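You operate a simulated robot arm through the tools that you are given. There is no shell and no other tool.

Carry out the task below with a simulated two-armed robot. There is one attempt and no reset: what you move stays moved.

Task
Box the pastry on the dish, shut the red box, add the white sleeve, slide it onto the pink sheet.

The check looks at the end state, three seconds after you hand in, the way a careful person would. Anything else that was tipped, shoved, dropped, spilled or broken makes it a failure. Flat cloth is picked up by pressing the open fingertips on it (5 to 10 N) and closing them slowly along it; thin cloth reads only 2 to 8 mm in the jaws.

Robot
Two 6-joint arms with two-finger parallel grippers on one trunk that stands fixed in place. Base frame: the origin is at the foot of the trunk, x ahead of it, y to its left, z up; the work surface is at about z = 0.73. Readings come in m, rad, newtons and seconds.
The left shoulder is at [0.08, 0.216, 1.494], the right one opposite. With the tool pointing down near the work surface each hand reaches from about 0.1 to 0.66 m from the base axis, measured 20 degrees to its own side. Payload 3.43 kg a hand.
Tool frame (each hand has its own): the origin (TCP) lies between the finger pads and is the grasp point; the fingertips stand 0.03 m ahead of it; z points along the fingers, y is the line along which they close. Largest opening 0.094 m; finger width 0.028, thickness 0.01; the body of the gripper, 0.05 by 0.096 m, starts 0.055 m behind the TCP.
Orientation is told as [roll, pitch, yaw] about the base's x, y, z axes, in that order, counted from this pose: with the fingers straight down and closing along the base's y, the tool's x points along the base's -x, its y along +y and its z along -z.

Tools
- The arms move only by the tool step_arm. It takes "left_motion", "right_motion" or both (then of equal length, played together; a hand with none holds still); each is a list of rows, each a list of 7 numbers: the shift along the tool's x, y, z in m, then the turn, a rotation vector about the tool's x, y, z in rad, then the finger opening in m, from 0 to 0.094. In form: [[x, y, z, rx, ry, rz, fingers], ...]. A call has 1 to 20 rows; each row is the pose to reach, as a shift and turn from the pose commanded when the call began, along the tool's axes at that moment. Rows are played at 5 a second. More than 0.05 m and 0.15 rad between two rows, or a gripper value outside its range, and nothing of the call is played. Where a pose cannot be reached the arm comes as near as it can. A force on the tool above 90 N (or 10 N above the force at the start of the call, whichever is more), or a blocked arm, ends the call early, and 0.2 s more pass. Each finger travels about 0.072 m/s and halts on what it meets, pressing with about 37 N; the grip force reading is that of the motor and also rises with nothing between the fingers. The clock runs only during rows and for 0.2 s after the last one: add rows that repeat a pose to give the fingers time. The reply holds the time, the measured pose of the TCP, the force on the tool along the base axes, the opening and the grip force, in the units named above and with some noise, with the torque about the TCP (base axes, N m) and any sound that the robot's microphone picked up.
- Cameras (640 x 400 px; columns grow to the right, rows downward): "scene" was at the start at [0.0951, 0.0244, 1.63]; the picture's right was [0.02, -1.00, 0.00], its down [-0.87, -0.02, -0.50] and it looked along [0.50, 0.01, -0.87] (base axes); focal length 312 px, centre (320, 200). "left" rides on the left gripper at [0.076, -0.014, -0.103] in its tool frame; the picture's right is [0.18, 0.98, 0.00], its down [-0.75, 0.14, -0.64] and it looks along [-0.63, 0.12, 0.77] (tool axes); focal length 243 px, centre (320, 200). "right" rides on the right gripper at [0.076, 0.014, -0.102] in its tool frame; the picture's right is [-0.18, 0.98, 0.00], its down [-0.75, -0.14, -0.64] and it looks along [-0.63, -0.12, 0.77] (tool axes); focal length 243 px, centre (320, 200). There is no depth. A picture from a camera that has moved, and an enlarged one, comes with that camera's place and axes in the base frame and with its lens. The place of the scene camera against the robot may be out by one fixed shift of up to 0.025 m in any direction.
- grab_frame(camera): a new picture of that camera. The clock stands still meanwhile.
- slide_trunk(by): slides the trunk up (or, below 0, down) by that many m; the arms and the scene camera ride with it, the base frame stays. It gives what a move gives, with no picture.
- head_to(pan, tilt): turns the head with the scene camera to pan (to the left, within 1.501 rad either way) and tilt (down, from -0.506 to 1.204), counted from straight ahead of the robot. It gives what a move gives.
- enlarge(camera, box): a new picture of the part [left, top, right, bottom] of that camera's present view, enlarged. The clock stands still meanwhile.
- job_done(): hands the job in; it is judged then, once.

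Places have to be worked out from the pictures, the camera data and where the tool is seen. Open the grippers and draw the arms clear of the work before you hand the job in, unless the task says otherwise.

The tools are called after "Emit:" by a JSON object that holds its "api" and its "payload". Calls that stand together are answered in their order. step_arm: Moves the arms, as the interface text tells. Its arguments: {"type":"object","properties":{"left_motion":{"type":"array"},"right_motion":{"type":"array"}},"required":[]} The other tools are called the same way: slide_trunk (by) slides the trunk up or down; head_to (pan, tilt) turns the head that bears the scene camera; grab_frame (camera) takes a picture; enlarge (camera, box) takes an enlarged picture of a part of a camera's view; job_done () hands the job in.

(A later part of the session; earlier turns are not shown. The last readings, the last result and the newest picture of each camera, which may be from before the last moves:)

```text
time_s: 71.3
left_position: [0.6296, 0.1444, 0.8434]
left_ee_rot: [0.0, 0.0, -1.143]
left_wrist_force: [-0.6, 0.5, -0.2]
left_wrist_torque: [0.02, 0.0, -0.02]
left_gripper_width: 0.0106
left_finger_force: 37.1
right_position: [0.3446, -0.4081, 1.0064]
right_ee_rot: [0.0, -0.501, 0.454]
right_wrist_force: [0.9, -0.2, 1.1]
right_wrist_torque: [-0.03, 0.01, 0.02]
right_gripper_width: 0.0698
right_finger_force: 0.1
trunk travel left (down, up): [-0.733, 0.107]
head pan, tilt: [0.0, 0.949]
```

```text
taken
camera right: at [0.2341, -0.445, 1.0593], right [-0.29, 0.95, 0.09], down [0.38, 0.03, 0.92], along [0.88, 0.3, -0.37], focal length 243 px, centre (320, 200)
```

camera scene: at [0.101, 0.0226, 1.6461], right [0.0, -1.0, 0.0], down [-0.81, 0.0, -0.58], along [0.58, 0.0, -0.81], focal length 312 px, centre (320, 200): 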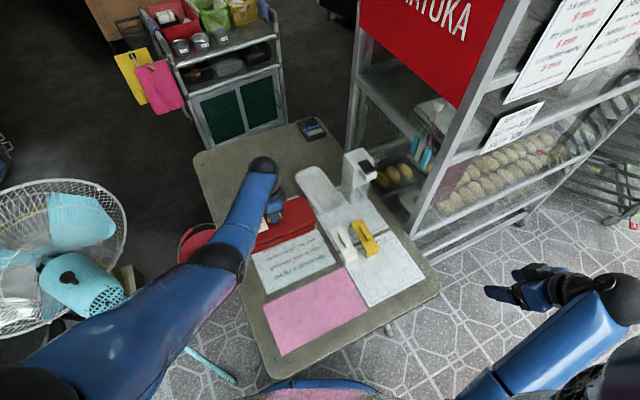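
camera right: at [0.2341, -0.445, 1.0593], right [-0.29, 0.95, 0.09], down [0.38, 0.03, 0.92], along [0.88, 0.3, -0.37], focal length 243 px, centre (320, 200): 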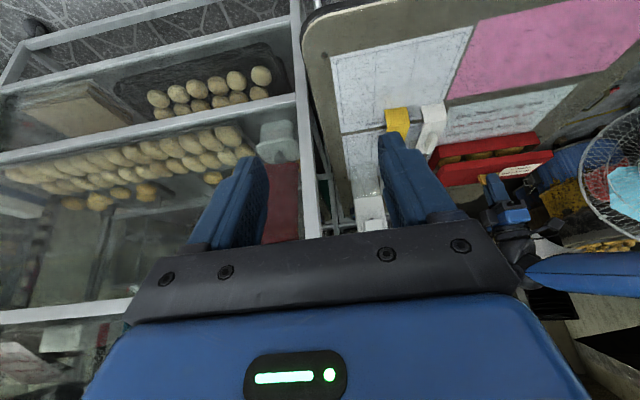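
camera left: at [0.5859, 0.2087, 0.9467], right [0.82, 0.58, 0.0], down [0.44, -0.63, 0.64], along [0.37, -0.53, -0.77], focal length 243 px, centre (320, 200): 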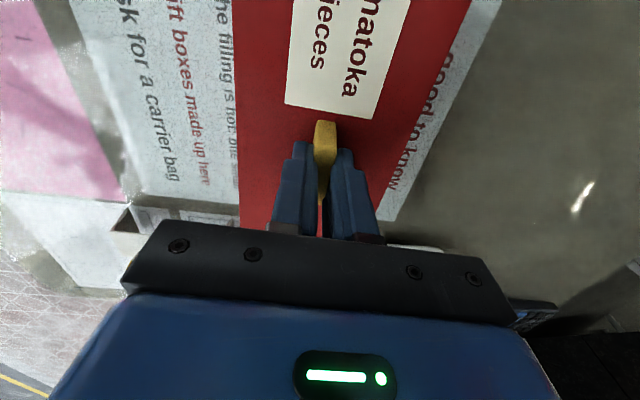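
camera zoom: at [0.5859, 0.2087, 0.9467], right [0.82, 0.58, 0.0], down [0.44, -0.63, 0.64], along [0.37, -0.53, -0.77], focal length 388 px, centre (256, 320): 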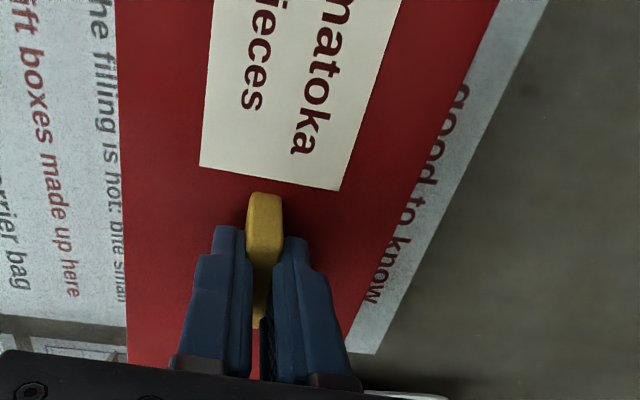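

The right camera gives a side view of lid over box. I enlarge it to compare edges.

Emit:
{"api": "enlarge", "payload": {"camera": "right", "box": [410, 110, 570, 210]}}

Emit:
{"api": "enlarge", "payload": {"camera": "scene", "box": [240, 215, 320, 265]}}

Emit:
{"api": "enlarge", "payload": {"camera": "scene", "box": [290, 190, 338, 220]}}

```text
4.00 times, centred on (490, 160) of right
camera zoom: at [0.2341, -0.445, 1.0593], right [-0.29, 0.95, 0.09], down [0.38, 0.03, 0.92], along [0.88, 0.3, -0.37], focal length 970 px, centre (-360, 360)
```

zoom: 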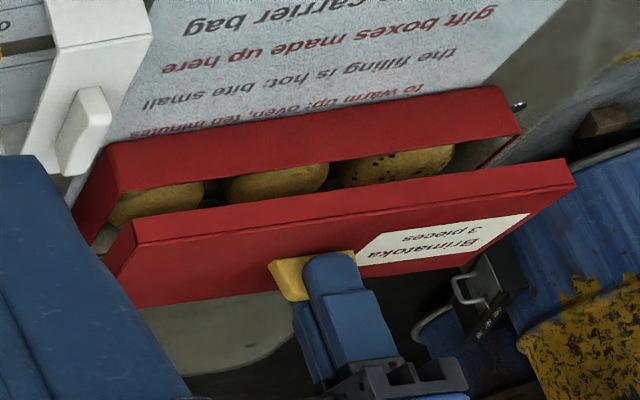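

```text
8.00 times, centred on (280, 240) of scene
camera zoom: at [0.101, 0.0226, 1.6461], right [0.0, -1.0, 0.0], down [-0.81, 0.0, -0.58], along [0.58, 0.0, -0.81], focal length 2493 px, centre (640, -120)
```

zoom: 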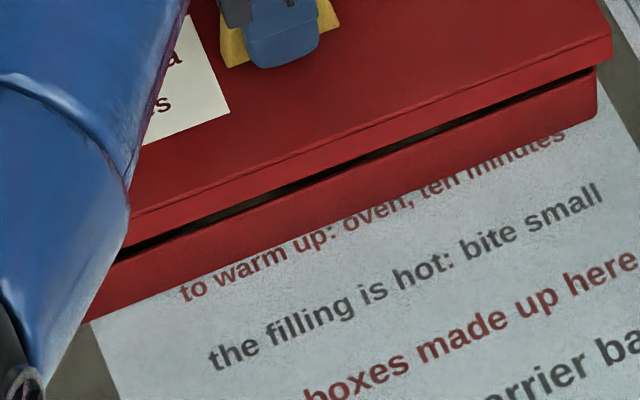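

```text
13.33 times, centred on (314, 205) of scene
camera zoom: at [0.101, 0.0226, 1.6461], right [0.0, -1.0, 0.0], down [-0.81, 0.0, -0.58], along [0.58, 0.0, -0.81], focal length 4156 px, centre (400, 133)
```

zoom: 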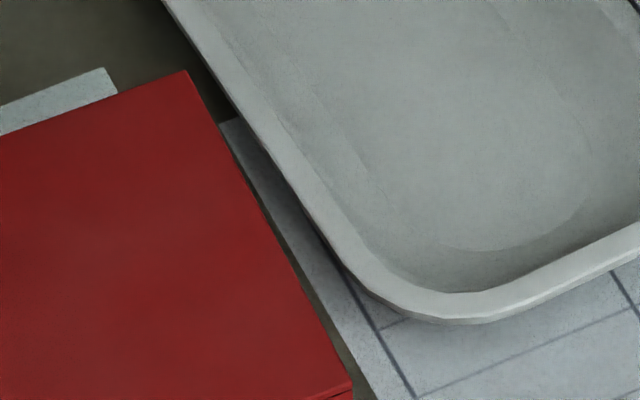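

From both cameras the lid overhangs ~5–6 mm too much on the near side and ~2 mm too far left, with ~0.5° yaw difference. I correct that and re-check.

Emit:
{"api": "step_arm", "payload": {"left_motion": [[-0.0012, 0.0028, 0, 0, 0, -0.004, 0.006], [-0.0025, 0.0056, 0, 0, 0, -0.008, 0.006], [-0.0025, 0.0056, 0, 0, 0, -0.008, 0.006]]}}

Emit:
{"api": "enlarge", "payload": {"camera": "right", "box": [410, 110, 570, 210]}}

Emit:
{"api": "enlarge", "payload": {"camera": "scene", "box": [240, 215, 320, 265]}}

```text
time_s: 72.1
left_position: [0.6362, 0.1452, 0.8437]
left_ee_rot: [0.002, -0.001, -1.135]
left_wrist_force: [0.1, 0.3, -0.4]
left_wrist_torque: [-0.01, 0.0, -0.02]
left_gripper_width: 0.0107
left_finger_force: 37.3
right_position: [0.3431, -0.4089, 1.0073]
right_ee_rot: [0.0, -0.5, 0.454]
right_wrist_force: [-0.7, 0.4, -0.5]
right_wrist_torque: [0.01, 0.0, 0.01]
right_gripper_width: 0.0699
right_finger_force: 0.1
trunk travel left (down, up): [-0.733, 0.107]
head pan, tilt: [0.0, 0.949]
```

```text
4.00 times, centred on (490, 160) of right
camera zoom: at [0.2341, -0.4449, 1.0593], right [-0.29, 0.95, 0.09], down [0.38, 0.03, 0.92], along [0.88, 0.3, -0.37], focal length 970 px, centre (-360, 360)
```

zoom: 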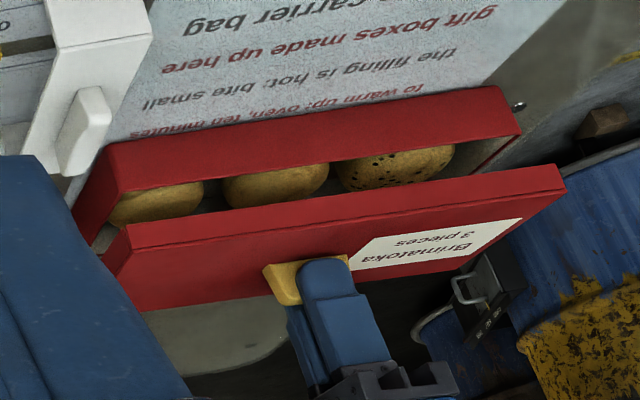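

```text
8.00 times, centred on (280, 240) of scene
camera zoom: at [0.101, 0.0227, 1.6461], right [0.0, -1.0, 0.0], down [-0.81, 0.0, -0.58], along [0.58, 0.0, -0.81], focal length 2493 px, centre (640, -120)
```

zoom: 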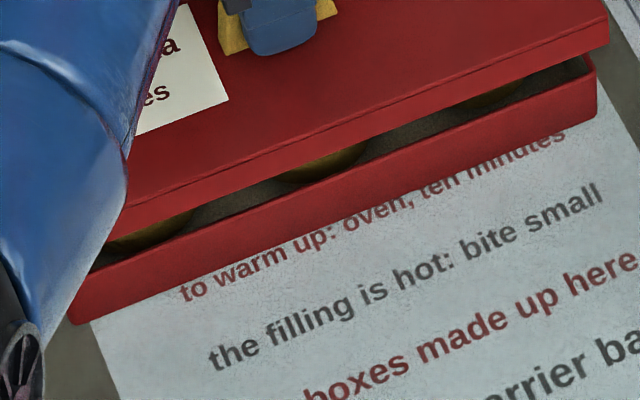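

The lid is now centred within about 1–2 mm. I lower 2 cm by trunk so the lid's skirt is just above the rim, then check.

Emit:
{"api": "slide_trunk", "payload": {"by": -0.02}}

Emit:
{"api": "enlarge", "payload": {"camera": "right", "box": [410, 110, 570, 210]}}

Emit:
{"api": "enlarge", "payload": {"camera": "scene", "box": [240, 205, 320, 255]}}

```text
time_s: 72.7
left_position: [0.6358, 0.1446, 0.8231]
left_ee_rot: [0.001, 0.0, -1.135]
left_wrist_force: [-0.3, -0.5, -0.1]
left_wrist_torque: [0.0, 0.04, 0.01]
left_gripper_width: 0.0106
left_finger_force: 37.1
right_position: [0.3447, -0.4083, 0.9874]
right_ee_rot: [0.0, -0.498, 0.452]
right_wrist_force: [0.3, -0.1, -0.7]
right_wrist_torque: [0.02, -0.03, -0.02]
right_gripper_width: 0.07
right_finger_force: 0.2
trunk travel left (down, up): [-0.713, 0.127]
head pan, tilt: [0.0, 0.949]
```

```text
4.00 times, centred on (490, 160) of right
camera zoom: at [0.2344, -0.4449, 1.0392], right [-0.29, 0.95, 0.09], down [0.38, 0.03, 0.92], along [0.88, 0.3, -0.37], focal length 970 px, centre (-360, 360)
```

zoom: 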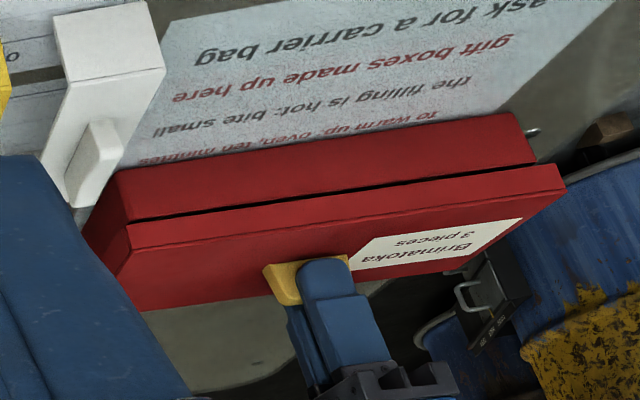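

```text
8.00 times, centred on (280, 230) of scene
camera zoom: at [0.1016, 0.0227, 1.6261], right [0.0, -1.0, 0.0], down [-0.81, 0.0, -0.58], along [0.58, 0.0, -0.81], focal length 2493 px, centre (640, -40)
```

zoom: 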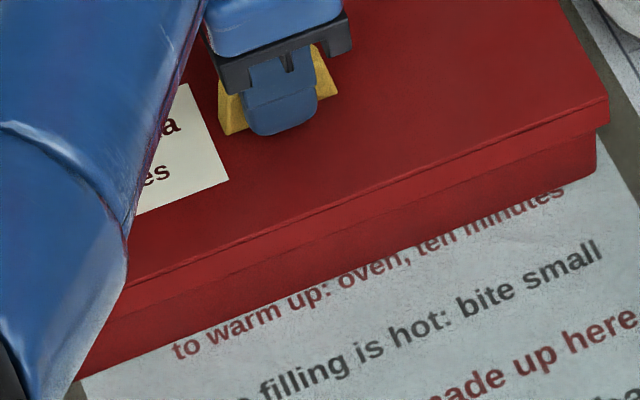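

Now close above the rim the near overhang reads only ~3 mm (it should be ~5–6 mm). I check the far-right corner to get lid and box widths before the final few millimetres.

Emit:
{"api": "enlarge", "payload": {"camera": "scene", "box": [270, 180, 350, 230]}}

Emit:
{"api": "enlarge", "payload": {"camera": "right", "box": [420, 130, 500, 180]}}

Emit:
{"api": "enlarge", "payload": {"camera": "right", "box": [500, 130, 580, 180]}}

```text
8.00 times, centred on (310, 205) of scene
camera zoom: at [0.1016, 0.0227, 1.6261], right [0.0, -1.0, 0.0], down [-0.81, 0.0, -0.58], along [0.58, 0.0, -0.81], focal length 2493 px, centre (400, 160)
```

zoom: 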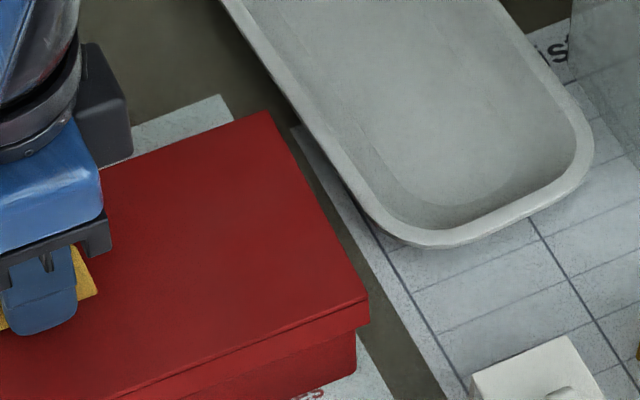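

```text
8.00 times, centred on (460, 155) of right
camera zoom: at [0.2344, -0.4449, 1.0392], right [-0.29, 0.95, 0.09], down [0.38, 0.03, 0.92], along [0.88, 0.3, -0.37], focal length 1941 px, centre (-800, 560)
```

zoom: 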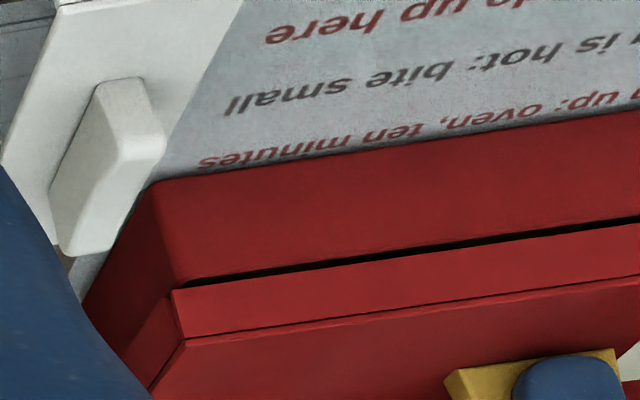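

```text
8.00 times, centred on (540, 155) of right
camera zoom: at [0.2344, -0.4449, 1.0392], right [-0.29, 0.95, 0.09], down [0.38, 0.03, 0.92], along [0.88, 0.3, -0.37], focal length 1941 px, centre (-1440, 560)
```

zoom: 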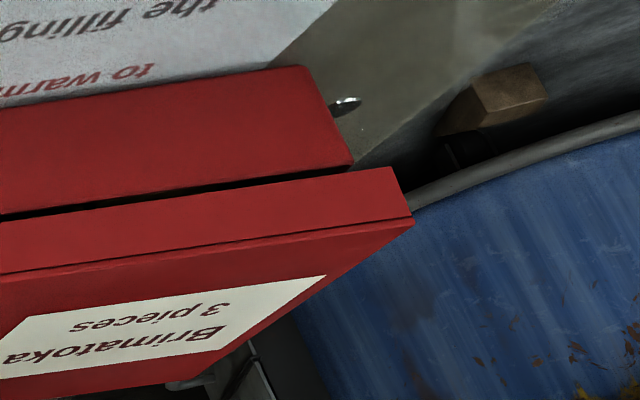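

The lid is centred lengthwise and within 2 mm widthwise. I shift it 1.8 mm toward the near side and lower 1.2 cm with the arm, watching force.

Emit:
{"api": "step_arm", "payload": {"left_motion": [[0, -0.0018, 0, 0, 0, 0.004, 0.006], [0, -0.0018, 0.003, 0, 0, 0.004, 0.006], [0, -0.0018, 0.006, 0, 0, 0.004, 0.006], [0, -0.0018, 0.009, 0, 0, 0.004, 0.006], [0, -0.0018, 0.012, 0, 0, 0.004, 0.006], [0, -0.0018, 0.012, 0, 0, 0.004, 0.006]]}}

Emit:
{"api": "enlarge", "payload": {"camera": "right", "box": [410, 110, 570, 210]}}

Emit:
{"api": "enlarge", "payload": {"camera": "scene", "box": [240, 195, 336, 255]}}

```text
time_s: 74.1
left_position: [0.6334, 0.1457, 0.8115]
left_ee_rot: [0.0, -0.001, -1.138]
left_wrist_force: [-0.8, -0.5, -0.9]
left_wrist_torque: [-0.01, 0.02, -0.03]
left_gripper_width: 0.0104
left_finger_force: 37.0
right_position: [0.3442, -0.4082, 0.9871]
right_ee_rot: [0.0, -0.499, 0.452]
right_wrist_force: [-0.5, -0.1, 0.0]
right_wrist_torque: [-0.02, 0.0, 0.03]
right_gripper_width: 0.0704
right_finger_force: 0.0
trunk travel left (down, up): [-0.713, 0.127]
head pan, tilt: [0.0, 0.949]
```

```text
4.00 times, centred on (490, 160) of right
camera zoom: at [0.2343, -0.4449, 1.0393], right [-0.29, 0.95, 0.09], down [0.38, 0.03, 0.92], along [0.88, 0.3, -0.37], focal length 970 px, centre (-360, 360)
```

zoom: 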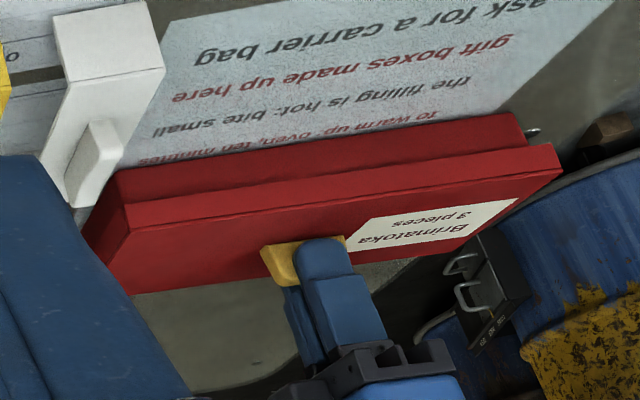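

```text
6.67 times, centred on (288, 225) of scene
camera zoom: at [0.1014, 0.0227, 1.6261], right [0.0, -1.0, 0.0], down [-0.81, 0.0, -0.58], along [0.58, 0.0, -0.81], focal length 2078 px, centre (533, 33)
```

zoom: 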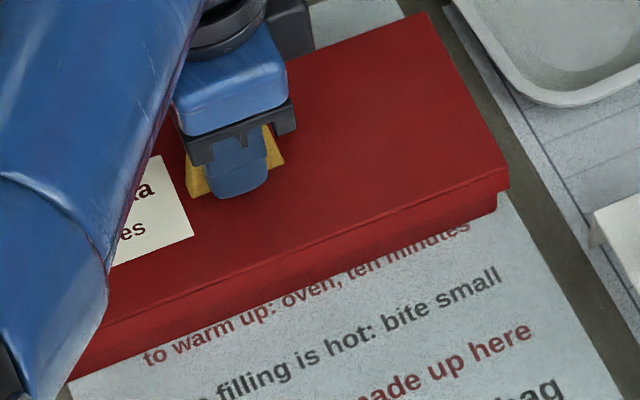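

The skirt has passed below the rim without any contact force. I continue down in 2 mm steps until it seats.

Emit:
{"api": "step_arm", "payload": {"left_motion": [[0, 0, 0.002, 0, 0, 0, 0.006], [0, 0, 0.004, 0, 0, 0, 0.006], [0, 0, 0.006, 0, 0, 0, 0.006], [0, 0, 0.008, 0, 0, 0, 0.006]]}}

```text
time_s: 75.1
left_position: [0.6341, 0.1447, 0.8048]
left_ee_rot: [0.002, -0.002, -1.14]
left_wrist_force: [-0.7, -1.0, 2.0]
left_wrist_torque: [0.06, -0.09, 0.06]
left_gripper_width: 0.0107
left_finger_force: 37.0
right_position: [0.3434, -0.4082, 0.9871]
right_ee_rot: [0.001, -0.501, 0.452]
right_wrist_force: [-0.4, 0.5, 1.2]
right_wrist_torque: [-0.01, -0.01, -0.02]
right_gripper_width: 0.0698
right_finger_force: 0.1
trunk travel left (down, up): [-0.713, 0.127]
head pan, tilt: [0.0, 0.949]
heard: snap
```

I heard a snap: the lid has clicked shut. I look before releasing.

Emit:
{"api": "enlarge", "payload": {"camera": "right", "box": [410, 110, 570, 210]}}

Emit:
{"api": "enlarge", "payload": {"camera": "scene", "box": [240, 195, 336, 255]}}

```text
4.00 times, centred on (490, 160) of right
camera zoom: at [0.2339, -0.4451, 1.0393], right [-0.29, 0.95, 0.09], down [0.38, 0.03, 0.92], along [0.88, 0.3, -0.37], focal length 970 px, centre (-360, 360)
```

zoom: 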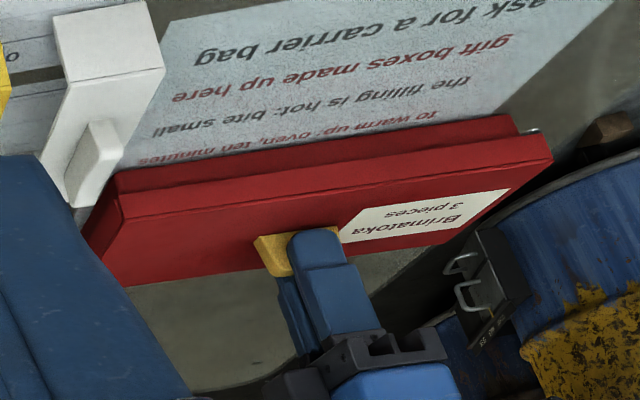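

```text
6.67 times, centred on (288, 225) of scene
camera zoom: at [0.1009, 0.0224, 1.6262], right [0.0, -1.0, 0.0], down [-0.81, 0.0, -0.58], along [0.58, 0.0, -0.81], focal length 2078 px, centre (533, 33)
```

zoom: 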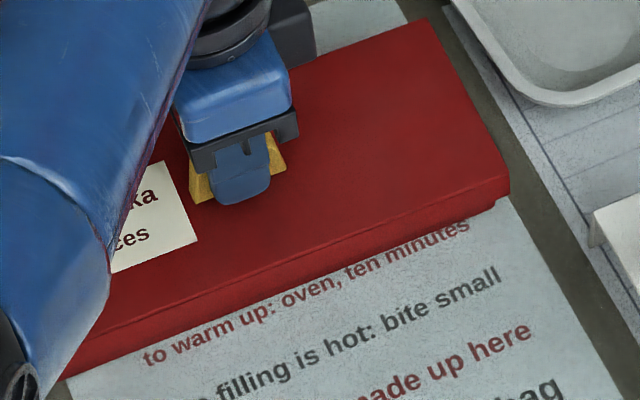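

The lid looks level and seated. A small extra press of 2 mm confirms full seating, then I will open.

Emit:
{"api": "step_arm", "payload": {"left_motion": [[0, 0, 0.001, 0, 0, 0, 0.006], [0, 0, 0.002, 0, 0, 0, 0.006], [0, 0, 0.002, 0, 0, 0, 0.006]]}}

```text
time_s: 75.9
left_position: [0.6345, 0.1438, 0.8034]
left_ee_rot: [0.004, -0.002, -1.136]
left_wrist_force: [2.7, 3.4, 13.7]
left_wrist_torque: [0.19, 0.11, 0.04]
left_gripper_width: 0.0106
left_finger_force: 36.7
right_position: [0.3429, -0.4069, 0.9879]
right_ee_rot: [0.0, -0.502, 0.454]
right_wrist_force: [-0.1, 1.5, 0.2]
right_wrist_torque: [-0.04, 0.02, -0.01]
right_gripper_width: 0.0699
right_finger_force: 0.2
trunk travel left (down, up): [-0.713, 0.127]
head pan, tilt: [0.0, 0.949]
```

Seated with firm contact. I ease off 2 mm, open the fingers and lift away via the trunk.

Emit:
{"api": "step_arm", "payload": {"left_motion": [[0, 0, -0.001, 0, 0, 0, 0.006], [0, 0, -0.002, 0, 0, 0, 0.006], [0, 0, -0.002, 0, 0, 0, 0.015], [0, 0, -0.002, 0, 0, 0, 0.028], [0, 0, -0.002, 0, 0, 0, 0.04], [0, 0, -0.002, 0, 0, 0, 0.05]]}}

Emit:
{"api": "step_arm", "payload": {"left_motion": [[0, 0, -0.01, 0, 0, 0, 0.05], [0, 0, -0.025, 0, 0, 0, 0.05], [0, 0, -0.04, 0, 0, 0, 0.05], [0, 0, -0.055, 0, 0, 0, 0.05]]}}

Emit:
{"api": "grab_frame", "payload": {"camera": "left"}}

Emit:
{"api": "enlarge", "payload": {"camera": "right", "box": [410, 110, 570, 210]}}

```text
time_s: 77.3
left_position: [0.6352, 0.1453, 0.8033]
left_ee_rot: [-0.001, -0.001, -1.138]
left_wrist_force: [0.5, -0.5, 0.1]
left_wrist_torque: [-0.04, 0.03, 0.01]
left_gripper_width: 0.0502
left_finger_force: 0.1
right_position: [0.3441, -0.4079, 0.9861]
right_ee_rot: [0.0, -0.498, 0.452]
right_wrist_force: [0.4, 0.3, 1.3]
right_wrist_torque: [0.02, 0.01, 0.01]
right_gripper_width: 0.0698
right_finger_force: 0.0
trunk travel left (down, up): [-0.713, 0.127]
head pan, tilt: [0.0, 0.949]
```

```text
time_s: 78.3
left_position: [0.6345, 0.1443, 0.8583]
left_ee_rot: [0.0, 0.0, -1.136]
left_wrist_force: [0.1, 0.3, -1.0]
left_wrist_torque: [0.05, -0.02, -0.01]
left_gripper_width: 0.0499
left_finger_force: 0.1
right_position: [0.3445, -0.4088, 0.9867]
right_ee_rot: [-0.001, -0.499, 0.454]
right_wrist_force: [-0.7, -0.6, 0.1]
right_wrist_torque: [0.02, 0.01, 0.01]
right_gripper_width: 0.0701
right_finger_force: 0.0
trunk travel left (down, up): [-0.713, 0.127]
head pan, tilt: [0.0, 0.949]
```

```text
taken
camera left: at [0.59, 0.2093, 0.9618], right [0.82, 0.58, 0.0], down [0.44, -0.63, 0.64], along [0.37, -0.52, -0.77], focal length 243 px, centre (320, 200)
```

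left: 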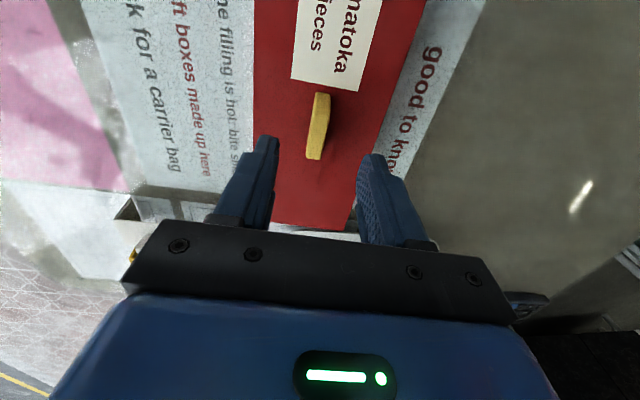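

```text
4.00 times, centred on (490, 160) of right
camera zoom: at [0.2341, -0.4449, 1.0392], right [-0.29, 0.95, 0.09], down [0.38, 0.03, 0.92], along [0.88, 0.3, -0.37], focal length 970 px, centre (-360, 360)
```

zoom: 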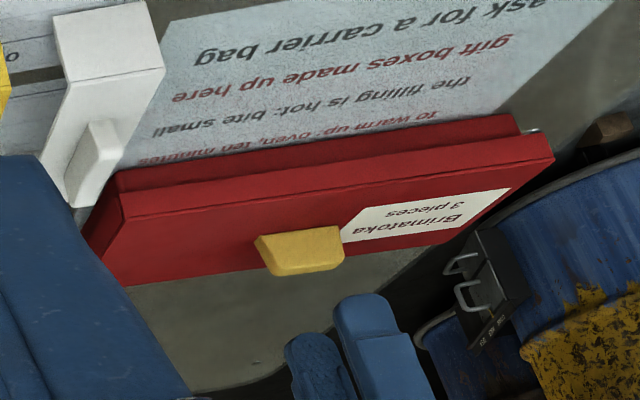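

The box is closed. I move the left hand out to the left, clear of the box, to make room for the right arm and the sleeve.

Emit:
{"api": "step_arm", "payload": {"left_motion": [[0.03, -0.0026, -0.004, 0, 0, 0, 0.05], [0.06, -0.0052, -0.008, 0, 0, 0, 0.05], [0.09, -0.0078, -0.01, 0, 0, 0, 0.05], [0.12, -0.0104, -0.01, 0, 0, 0, 0.05], [0.15, -0.013, -0.01, 0, 0, 0, 0.05], [0.18, -0.0155, -0.01, 0, 0, 0, 0.05], [0.21, -0.018, -0.01, 0, 0, 0, 0.05], [0.241, -0.0207, -0.01, 0, 0, 0, 0.05]]}}

Emit:
{"api": "grab_frame", "payload": {"camera": "scene"}}

Emit:
{"api": "enlarge", "payload": {"camera": "scene", "box": [310, 200, 390, 250]}}

Emit:
{"api": "enlarge", "payload": {"camera": "scene", "box": [230, 180, 358, 260]}}

```text
time_s: 80.1
left_position: [0.5153, 0.3547, 0.8662]
left_ee_rot: [0.0, -0.002, -1.139]
left_wrist_force: [0.4, -0.7, -0.4]
left_wrist_torque: [-0.03, -0.01, 0.01]
left_gripper_width: 0.0501
left_finger_force: 0.0
right_position: [0.3429, -0.408, 0.9884]
right_ee_rot: [0.001, -0.501, 0.454]
right_wrist_force: [0.2, 0.2, -0.3]
right_wrist_torque: [0.01, 0.03, -0.02]
right_gripper_width: 0.0701
right_finger_force: 0.1
trunk travel left (down, up): [-0.713, 0.127]
head pan, tilt: [0.0, 0.949]
```

```text
taken
camera scene: at [0.1007, 0.0237, 1.6262], right [0.0, -1.0, 0.0], down [-0.81, 0.0, -0.58], along [0.58, 0.0, -0.81], focal length 312 px, centre (320, 200)
```

scene: 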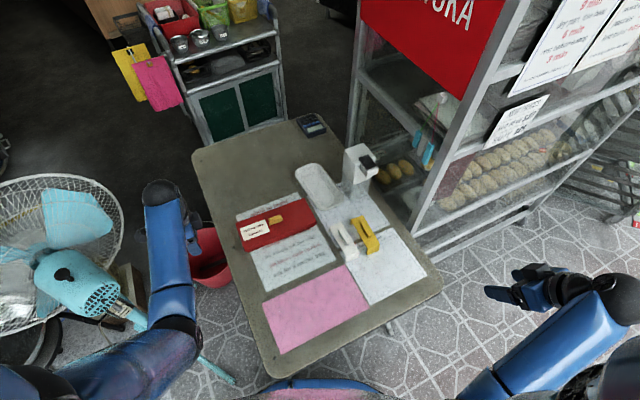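

```text
8.00 times, centred on (350, 225) of scene
camera zoom: at [0.1007, 0.0237, 1.6262], right [0.0, -1.0, 0.0], down [-0.81, 0.0, -0.58], along [0.58, 0.0, -0.81], focal length 2493 px, centre (80, 0)
```

zoom: 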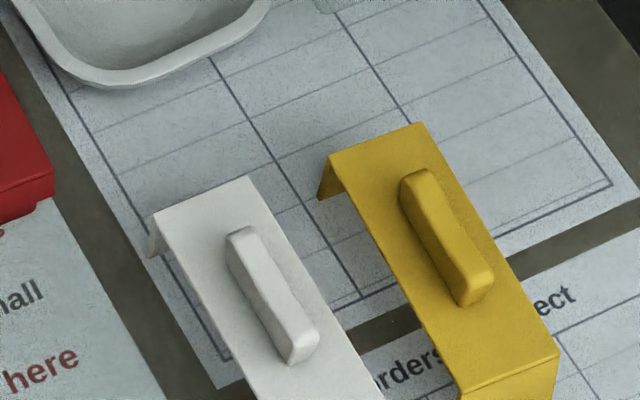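

```text
5.00 times, centred on (294, 220) of scene
camera zoom: at [0.1007, 0.0237, 1.6262], right [0.0, -1.0, 0.0], down [-0.81, 0.0, -0.58], along [0.58, 0.0, -0.81], focal length 1558 px, centre (450, 100)
```

zoom: 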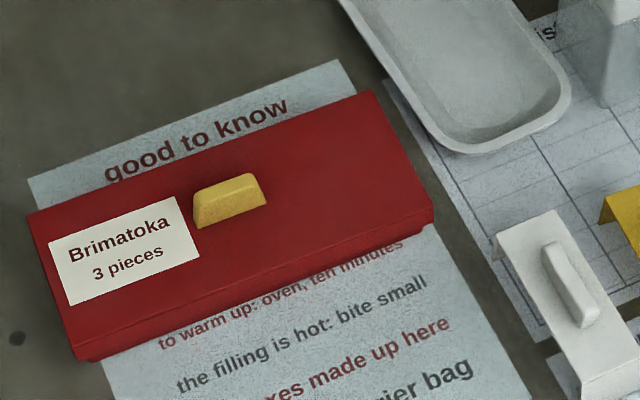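

Sleeve top is at z≈0.769 with its handle ≈(0.568, −0.072); it spans ~0.118 m, so it fits over the 0.102 m wide lid. I bring the right hand above it, turning the tool to point straight down.

Emit:
{"api": "step_arm", "payload": {"right_motion": [[-0.0238, 0.0195, 0.0196, 0, 0.05, 0, 0.07], [-0.0477, 0.039, 0.0393, 0, 0.1, 0, 0.07], [-0.0715, 0.0584, 0.0589, 0, 0.15, 0, 0.07], [-0.0953, 0.0779, 0.0785, 0, 0.2, 0, 0.07], [-0.1192, 0.0974, 0.0982, 0, 0.25, 0, 0.07], [-0.143, 0.1169, 0.1178, 0, 0.3, 0, 0.07], [-0.1668, 0.1364, 0.1374, 0, 0.35, 0, 0.07], [-0.1906, 0.1558, 0.157, 0, 0.4, 0, 0.07], [-0.2145, 0.1753, 0.1767, 0, 0.45, 0, 0.07], [-0.2383, 0.1948, 0.1963, 0, 0.5, 0, 0.07], [-0.2383, 0.1948, 0.1963, 0, 0.5, 0, 0.07]]}}

Emit:
{"api": "grab_frame", "payload": {"camera": "right"}}

Emit:
{"api": "grab_frame", "payload": {"camera": "scene"}}

```text
time_s: 82.5
left_position: [0.5159, 0.3534, 0.8678]
left_ee_rot: [0.0, 0.001, -1.139]
left_wrist_force: [0.0, 0.5, 0.6]
left_wrist_torque: [0.0, -0.01, 0.01]
left_gripper_width: 0.0499
left_finger_force: 0.0
right_position: [0.5292, -0.0987, 0.9305]
right_ee_rot: [0.001, 0.0, 0.454]
right_wrist_force: [-0.1, 0.7, 0.0]
right_wrist_torque: [-0.01, 0.02, 0.04]
right_gripper_width: 0.0702
right_finger_force: 0.1
trunk travel left (down, up): [-0.713, 0.127]
head pan, tilt: [0.0, 0.949]
```

```text
taken
camera right: at [0.4562, -0.1184, 1.0309], right [-0.27, 0.96, 0.0], down [0.74, 0.2, 0.64], along [0.62, 0.17, -0.77], focal length 243 px, centre (320, 200)
```

right: 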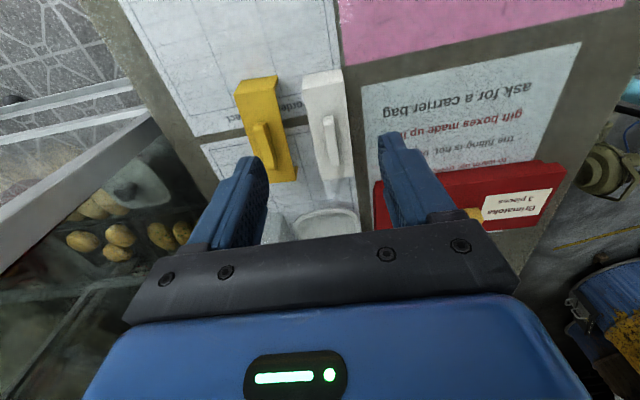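

```text
taken
camera scene: at [0.1009, 0.0225, 1.6261], right [0.0, -1.0, 0.0], down [-0.81, 0.0, -0.58], along [0.58, 0.0, -0.81], focal length 312 px, centre (320, 200)
```

scene: 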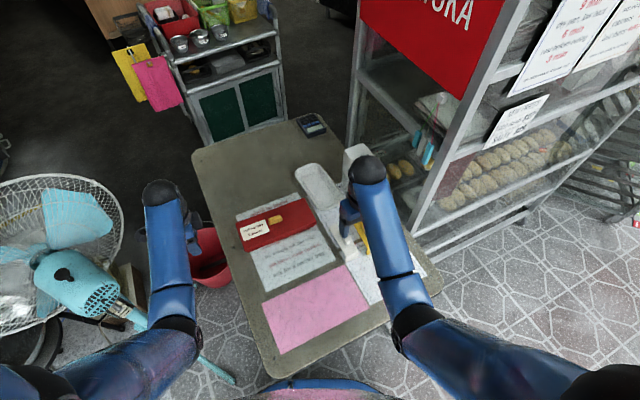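

The white sleeve is visible in the right camera. I enlarge to fix its handle and orientation.

Emit:
{"api": "enlarge", "payload": {"camera": "right", "box": [230, 60, 422, 180]}}

Emit:
{"api": "enlarge", "payload": {"camera": "right", "box": [360, 120, 584, 260]}}

```text
3.33 times, centred on (326, 120) of right
camera zoom: at [0.4562, -0.1184, 1.0309], right [-0.27, 0.96, 0.0], down [0.74, 0.2, 0.64], along [0.62, 0.17, -0.77], focal length 809 px, centre (300, 467)
```

zoom: 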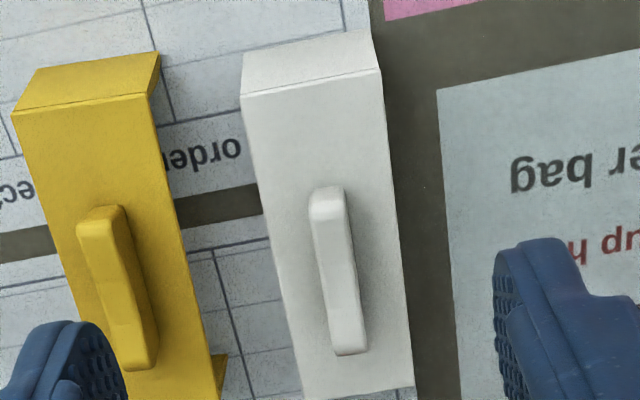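

```text
2.86 times, centred on (472, 190) of right
camera zoom: at [0.4562, -0.1184, 1.0309], right [-0.27, 0.96, 0.0], down [0.74, 0.2, 0.64], along [0.62, 0.17, -0.77], focal length 693 px, centre (-114, 229)
```

zoom: 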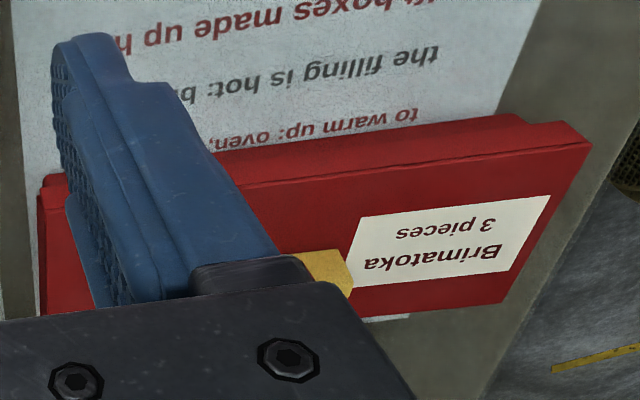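

White sleeve: centre ≈(0.571, −0.073), yaw ≈0.445, handle top ≈0.79. I move above it and down to z≈0.84 with the fingers at 0.05.

Emit:
{"api": "step_arm", "payload": {"right_motion": [[-0.0244, 0.0024, 0.01, 0, 0, 0.003, 0.065], [-0.0488, 0.0048, 0.02, 0, 0, 0.006, 0.06], [-0.0488, 0.0048, 0.05, 0, 0, 0.009, 0.055], [-0.0488, 0.0048, 0.075, 0, 0, 0.009, 0.05], [-0.0488, 0.0048, 0.09, 0, 0, 0.009, 0.05], [-0.0488, 0.0048, 0.09, 0, 0, 0.009, 0.05]]}}

Emit:
{"api": "enlarge", "payload": {"camera": "right", "box": [200, 60, 440, 210]}}

Emit:
{"api": "enlarge", "payload": {"camera": "scene", "box": [300, 190, 396, 250]}}

```text
time_s: 83.9
left_position: [0.5149, 0.3531, 0.8674]
left_ee_rot: [-0.001, 0.0, -1.138]
left_wrist_force: [0.1, -0.2, -0.2]
left_wrist_torque: [-0.03, 0.0, -0.03]
left_gripper_width: 0.0499
left_finger_force: 0.1
right_position: [0.5709, -0.0735, 0.8385]
right_ee_rot: [0.0, 0.0, 0.446]
right_wrist_force: [0.3, 0.8, 0.8]
right_wrist_torque: [0.0, -0.05, 0.01]
right_gripper_width: 0.0499
right_finger_force: 0.0
trunk travel left (down, up): [-0.713, 0.127]
head pan, tilt: [0.0, 0.949]
```

```text
2.67 times, centred on (320, 135) of right
camera zoom: at [0.4966, -0.0928, 0.94], right [-0.26, 0.97, 0.0], down [0.74, 0.2, 0.64], along [0.62, 0.16, -0.77], focal length 647 px, centre (320, 373)
```

zoom: 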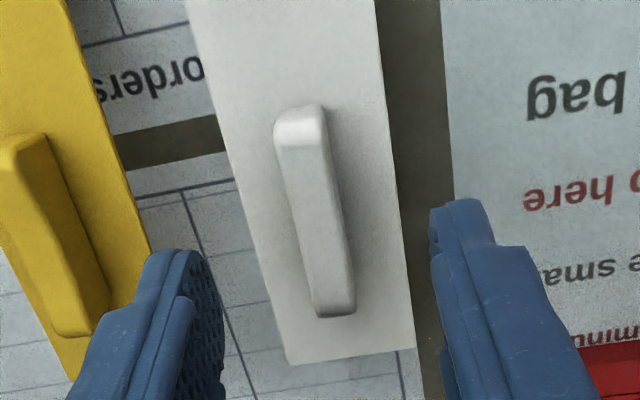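

```text
6.67 times, centred on (348, 220) of scene
camera zoom: at [0.101, 0.0227, 1.6261], right [0.0, -1.0, 0.0], down [-0.81, 0.0, -0.58], along [0.58, 0.0, -0.81], focal length 2078 px, centre (133, 67)
```

zoom: 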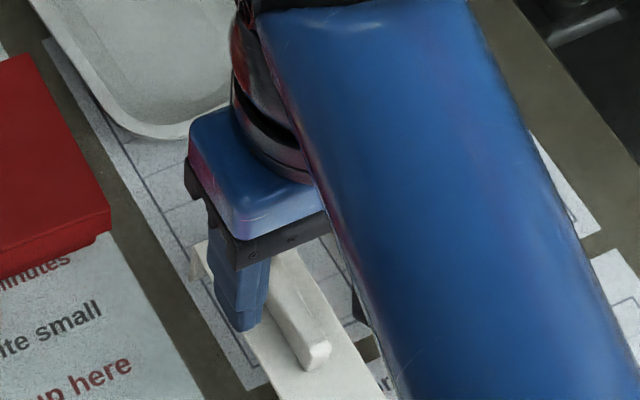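

The handle is exactly under the TCP. I descend to z≈0.804 and close on the handle.

Emit:
{"api": "step_arm", "payload": {"right_motion": [[0, 0, 0.012, 0, 0, 0, 0.05], [0, 0, 0.024, 0, 0, 0, 0.05], [0, 0, 0.031, 0, 0, 0, 0.05], [0, 0, 0.0345, 0, 0, 0, 0.05], [0, 0, 0.0345, 0, 0, 0, 0.05]]}}

Emit:
{"api": "enlarge", "payload": {"camera": "right", "box": [200, 60, 440, 210]}}

```text
time_s: 85.1
left_position: [0.5152, 0.353, 0.8674]
left_ee_rot: [0.0, 0.0, -1.138]
left_wrist_force: [0.6, 0.1, -0.7]
left_wrist_torque: [0.0, 0.01, 0.0]
left_gripper_width: 0.05
left_finger_force: 0.0
right_position: [0.573, -0.0732, 0.8041]
right_ee_rot: [0.0, -0.002, 0.445]
right_wrist_force: [-0.8, -0.5, 0.1]
right_wrist_torque: [-0.01, 0.0, 0.0]
right_gripper_width: 0.05
right_finger_force: 0.0
trunk travel left (down, up): [-0.713, 0.127]
head pan, tilt: [0.0, 0.949]
```

```text
2.67 times, centred on (320, 135) of right
camera zoom: at [0.4987, -0.0927, 0.9054], right [-0.26, 0.97, 0.0], down [0.74, 0.2, 0.64], along [0.62, 0.16, -0.77], focal length 647 px, centre (320, 373)
```

zoom: 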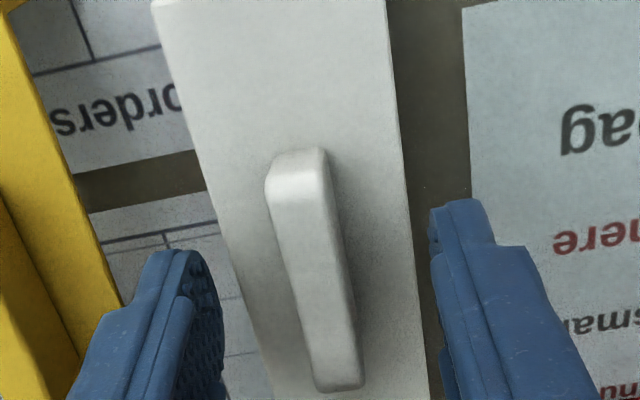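

I correct 2 mm sideways and close gradually on the handle.

Emit:
{"api": "step_arm", "payload": {"right_motion": [[0, -0.0018, 0, 0, 0, 0, 0.045], [0, -0.0018, 0, 0, 0, 0, 0.035], [0, -0.0018, 0, 0, 0, 0, 0.025], [0, -0.0018, 0, 0, 0, 0, 0.018], [0, -0.0018, 0, 0, 0, 0, 0.012], [0, -0.0018, 0, 0, 0, 0, 0.008], [0, -0.0018, 0, 0, 0, 0, 0.008]]}}

Emit:
{"api": "enlarge", "payload": {"camera": "right", "box": [200, 60, 440, 210]}}

```text
time_s: 86.7
left_position: [0.5159, 0.3541, 0.8684]
left_ee_rot: [-0.002, 0.001, -1.136]
left_wrist_force: [-0.2, -0.1, 0.6]
left_wrist_torque: [0.02, 0.01, -0.02]
left_gripper_width: 0.0499
left_finger_force: 0.1
right_position: [0.5734, -0.0754, 0.8041]
right_ee_rot: [-0.001, -0.001, 0.446]
right_wrist_force: [-0.1, 0.6, -0.1]
right_wrist_torque: [0.01, -0.02, -0.01]
right_gripper_width: 0.0103
right_finger_force: 36.8
trunk travel left (down, up): [-0.713, 0.127]
head pan, tilt: [0.0, 0.949]
```

```text
2.67 times, centred on (320, 135) of right
camera zoom: at [0.4996, -0.0944, 0.9054], right [-0.26, 0.97, 0.0], down [0.74, 0.2, 0.64], along [0.62, 0.16, -0.77], focal length 647 px, centre (320, 373)
```

zoom: 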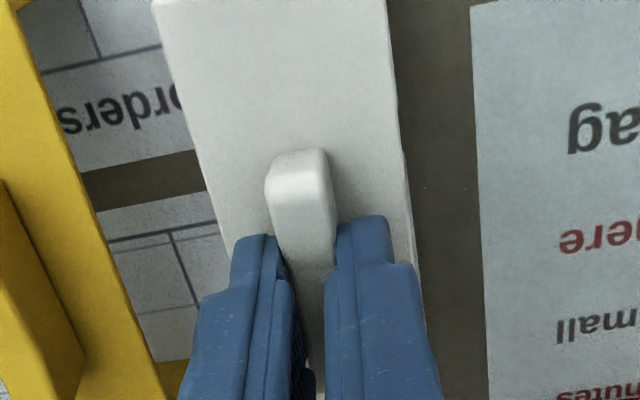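

The sleeve handle is gripped, but with the tool vertical the right arm couldn't reach the box's far width comfortably. I release, and will re-grip with the tool tilted 0.5 outward (the tilt is along the handle, so the sleeve stays level).

Emit:
{"api": "step_arm", "payload": {"right_motion": [[0, 0, 0, 0, 0, 0, 0.015], [0, 0, 0, 0, 0, 0, 0.025], [0, 0, 0, 0, 0, 0, 0.04], [0, 0, 0, 0, 0, 0, 0.05], [0, 0, -0.015, 0, 0, 0, 0.05], [0, 0, -0.04, 0, 0, 0, 0.05], [0, 0, -0.07, 0, 0, 0, 0.05], [0, 0, -0.1, 0, 0, 0, 0.05]], "left_motion": [[0, 0, 0, 0, 0, 0, 0.05], [0, 0, 0, 0, 0, 0, 0.05], [0, 0, 0, 0, 0, 0, 0.05], [0, 0, 0, 0, 0, 0, 0.05], [0, 0, -0.01, 0, 0, 0, 0.05], [0, 0, -0.025, 0, 0, 0, 0.05], [0, 0, -0.04, 0, 0, 0, 0.05], [0, 0, -0.06, 0, 0, 0, 0.05]]}}

Emit:
{"api": "enlarge", "payload": {"camera": "right", "box": [200, 30, 440, 180]}}

```text
time_s: 88.5
left_position: [0.5148, 0.353, 0.9271]
left_ee_rot: [-0.001, -0.001, -1.14]
left_wrist_force: [-0.1, 0.2, -0.7]
left_wrist_torque: [-0.03, -0.02, 0.0]
left_gripper_width: 0.05
left_finger_force: 0.1
right_position: [0.5728, -0.0733, 0.9029]
right_ee_rot: [0.0, 0.0, 0.446]
right_wrist_force: [0.0, 0.5, 0.2]
right_wrist_torque: [-0.01, 0.0, 0.02]
right_gripper_width: 0.0503
right_finger_force: 0.0
trunk travel left (down, up): [-0.713, 0.127]
head pan, tilt: [0.0, 0.949]
```

```text
2.67 times, centred on (320, 105) of right
camera zoom: at [0.4986, -0.0935, 1.0042], right [-0.26, 0.97, 0.0], down [0.74, 0.2, 0.64], along [0.62, 0.16, -0.77], focal length 647 px, centre (320, 453)
```

zoom: 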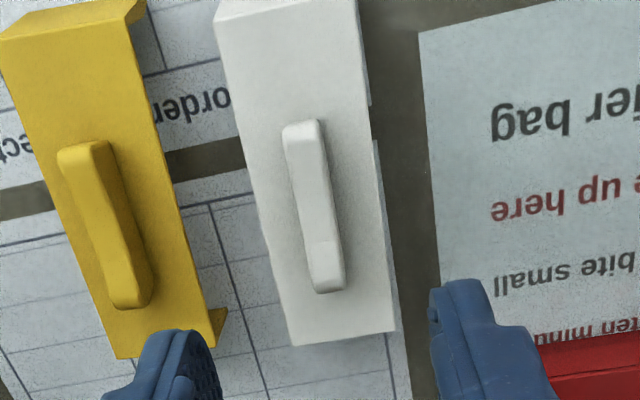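

The sleeve stands undisturbed. I tilt the right tool outward 0.5 rad and shift slightly back, then lower the trunk 0.08 m.

Emit:
{"api": "step_arm", "payload": {"right_motion": [[0.004, 0, 0, 0, -0.125, 0, 0.05], [0.008, 0, 0, 0, -0.25, 0, 0.05], [0.012, 0, 0, 0, -0.375, 0, 0.05], [0.017, 0, 0, 0, -0.5, 0, 0.05], [0.017, 0, 0, 0, -0.5, 0, 0.05]]}}

Emit:
{"api": "slide_trunk", "payload": {"by": -0.06}}

Emit:
{"api": "enlarge", "payload": {"camera": "right", "box": [200, 30, 440, 180]}}

Emit:
{"api": "grab_frame", "payload": {"camera": "scene"}}

```text
time_s: 89.7
left_position: [0.5142, 0.3534, 0.9272]
left_ee_rot: [0.0, 0.0, -1.136]
left_wrist_force: [0.6, 0.1, -0.3]
left_wrist_torque: [0.02, -0.04, 0.01]
left_gripper_width: 0.0499
left_finger_force: 0.1
right_position: [0.5593, -0.0826, 0.9049]
right_ee_rot: [0.0, -0.502, 0.446]
right_wrist_force: [1.0, 0.2, 0.2]
right_wrist_torque: [-0.01, 0.01, 0.01]
right_gripper_width: 0.0501
right_finger_force: 0.2
trunk travel left (down, up): [-0.713, 0.127]
head pan, tilt: [0.0, 0.949]
```

```text
time_s: 90.7
left_position: [0.5137, 0.3535, 0.8673]
left_ee_rot: [0.0, 0.0, -1.137]
left_wrist_force: [0.2, 0.0, 1.1]
left_wrist_torque: [0.04, 0.03, 0.02]
left_gripper_width: 0.0499
left_finger_force: 0.1
right_position: [0.5596, -0.0837, 0.8449]
right_ee_rot: [0.001, -0.5, 0.445]
right_wrist_force: [0.0, 0.7, -0.2]
right_wrist_torque: [0.0, 0.03, -0.01]
right_gripper_width: 0.05
right_finger_force: 0.0
trunk travel left (down, up): [-0.653, 0.187]
head pan, tilt: [0.0, 0.949]
```

```text
2.67 times, centred on (320, 105) of right
camera zoom: at [0.449, -0.1195, 0.8973], right [-0.28, 0.96, 0.09], down [0.38, 0.02, 0.92], along [0.88, 0.29, -0.37], focal length 647 px, centre (320, 453)
```

zoom: 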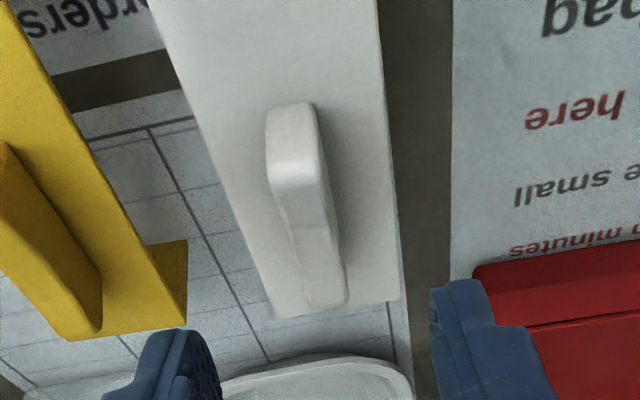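

```text
taken
camera scene: at [0.1009, 0.0227, 1.5662], right [0.0, -1.0, 0.0], down [-0.81, 0.0, -0.58], along [0.58, 0.0, -0.81], focal length 312 px, centre (320, 200)
```

scene: 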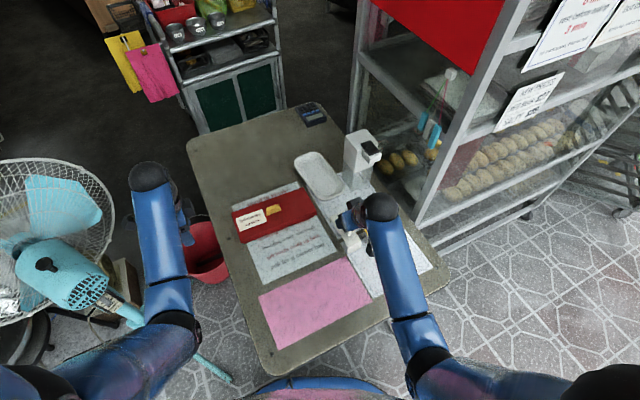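

The handle centre is at (0.573, −0.075). I descend along the vertical to z≈0.806 with a 2 mm sideways correction.

Emit:
{"api": "step_arm", "payload": {"right_motion": [[0.006, 0.002, 0.0116, 0, 0, 0, 0.05], [0.0119, 0.002, 0.0231, 0, 0, 0, 0.05], [0.0155, 0.002, 0.0302, 0, 0, 0, 0.05], [0.0178, 0.002, 0.0347, 0, 0, 0, 0.05], [0.0178, 0.002, 0.0347, 0, 0, 0, 0.05]]}}

Emit:
{"api": "enlarge", "payload": {"camera": "right", "box": [200, 60, 440, 210]}}

```text
time_s: 91.9
left_position: [0.515, 0.354, 0.867]
left_ee_rot: [0.001, -0.001, -1.139]
left_wrist_force: [-0.3, -0.2, -0.5]
left_wrist_torque: [0.0, 0.01, 0.0]
left_gripper_width: 0.0499
left_finger_force: 0.0
right_position: [0.5598, -0.0802, 0.8047]
right_ee_rot: [0.001, -0.5, 0.446]
right_wrist_force: [-0.1, 0.3, -0.4]
right_wrist_torque: [-0.01, 0.02, -0.01]
right_gripper_width: 0.05
right_finger_force: 0.0
trunk travel left (down, up): [-0.653, 0.187]
head pan, tilt: [0.0, 0.949]
```

```text
2.67 times, centred on (320, 135) of right
camera zoom: at [0.4495, -0.1162, 0.8581], right [-0.28, 0.96, 0.09], down [0.38, 0.02, 0.92], along [0.88, 0.29, -0.37], focal length 647 px, centre (320, 373)
```

zoom: 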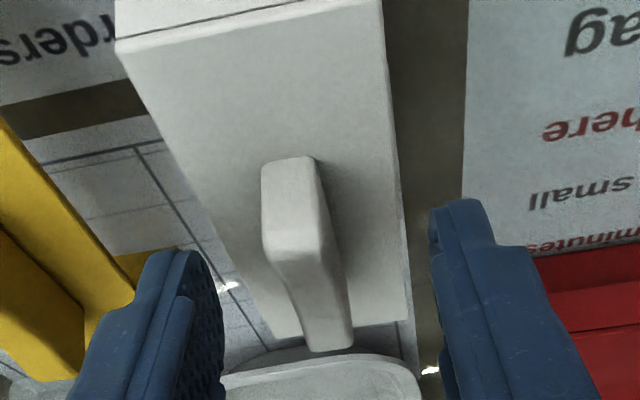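

Handle sits ~3–4 mm right-of-TCP side; I shift and close on it.

Emit:
{"api": "step_arm", "payload": {"right_motion": [[0, -0.003, 0, 0, 0, 0, 0.045], [0, -0.003, 0, 0, 0, 0, 0.035], [0, -0.003, 0, 0, 0, 0, 0.025], [0, -0.003, 0, 0, 0, 0, 0.018], [0, -0.003, 0, 0, 0, 0, 0.012], [0, -0.003, 0, 0, 0, 0, 0.008], [0, -0.003, 0, 0, 0, 0, 0.008]]}}

Emit:
{"api": "enlarge", "payload": {"camera": "right", "box": [200, 60, 440, 210]}}

```text
time_s: 93.5
left_position: [0.5148, 0.3551, 0.8672]
left_ee_rot: [-0.001, 0.0, -1.139]
left_wrist_force: [-0.2, -0.2, 0.4]
left_wrist_torque: [0.02, 0.01, -0.02]
left_gripper_width: 0.0498
left_finger_force: 0.0
right_position: [0.5601, -0.083, 0.8048]
right_ee_rot: [0.0, -0.499, 0.444]
right_wrist_force: [0.0, -0.3, 0.3]
right_wrist_torque: [0.01, 0.01, -0.02]
right_gripper_width: 0.0104
right_finger_force: 37.1
trunk travel left (down, up): [-0.653, 0.187]
head pan, tilt: [0.0, 0.949]
```

```text
2.67 times, centred on (320, 135) of right
camera zoom: at [0.4508, -0.1194, 0.8579], right [-0.28, 0.96, 0.09], down [0.38, 0.02, 0.92], along [0.88, 0.29, -0.37], focal length 647 px, centre (320, 373)
```

zoom: 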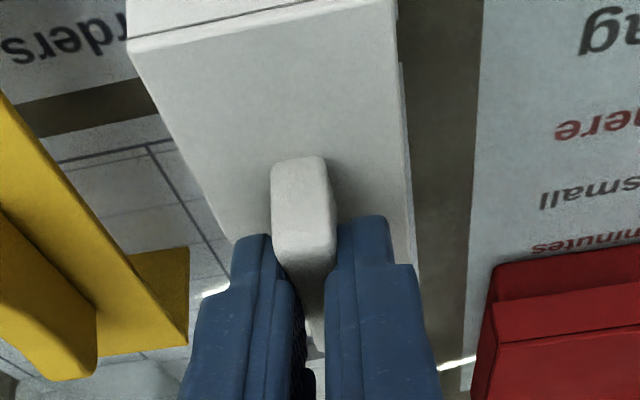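

Gripped at 10.4 mm. I lift the sleeve 7 cm vertically.

Emit:
{"api": "step_arm", "payload": {"right_motion": [[-0.0048, 0, -0.0088, 0, 0, 0, 0.008], [-0.0144, 0, -0.0263, 0, 0, 0, 0.008], [-0.024, 0, -0.0439, 0, 0, 0, 0.008], [-0.0336, 0, -0.0614, 0, 0, 0, 0.008], [-0.0336, 0, -0.0614, 0, 0, 0, 0.008]]}}

Emit:
{"api": "grab_frame", "payload": {"camera": "right"}}

Emit:
{"api": "enlarge", "payload": {"camera": "scene", "box": [270, 160, 430, 260]}}

```text
time_s: 94.7
left_position: [0.5152, 0.3538, 0.8671]
left_ee_rot: [0.001, 0.0, -1.136]
left_wrist_force: [-0.9, 0.2, 0.3]
left_wrist_torque: [0.01, 0.0, 0.0]
left_gripper_width: 0.0502
left_finger_force: 0.2
right_position: [0.5598, -0.0835, 0.8756]
right_ee_rot: [-0.001, -0.499, 0.445]
right_wrist_force: [0.2, 0.1, 0.2]
right_wrist_torque: [0.01, 0.0, 0.01]
right_gripper_width: 0.0101
right_finger_force: 36.4
trunk travel left (down, up): [-0.653, 0.187]
head pan, tilt: [0.0, 0.949]
```

```text
taken
camera right: at [0.4498, -0.1205, 0.9281], right [-0.28, 0.96, 0.09], down [0.38, 0.02, 0.92], along [0.88, 0.29, -0.37], focal length 243 px, centre (320, 200)
```

right: 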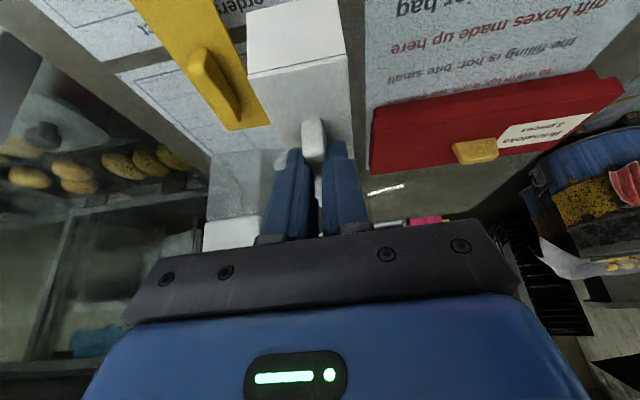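

```text
4.00 times, centred on (350, 210) of scene
camera zoom: at [0.1014, 0.0229, 1.5661], right [0.0, -1.0, 0.0], down [-0.81, 0.0, -0.58], along [0.58, 0.0, -0.81], focal length 1247 px, centre (200, 160)
```

zoom: 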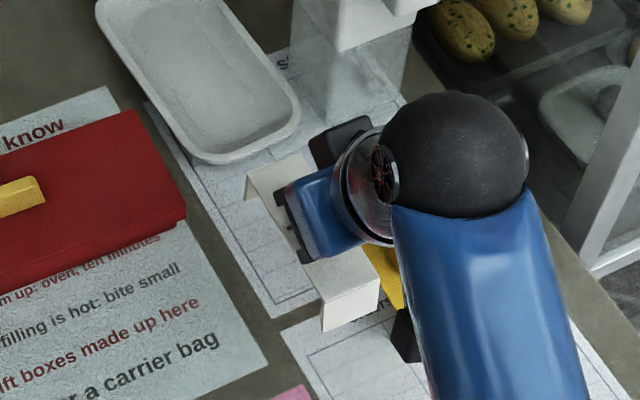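

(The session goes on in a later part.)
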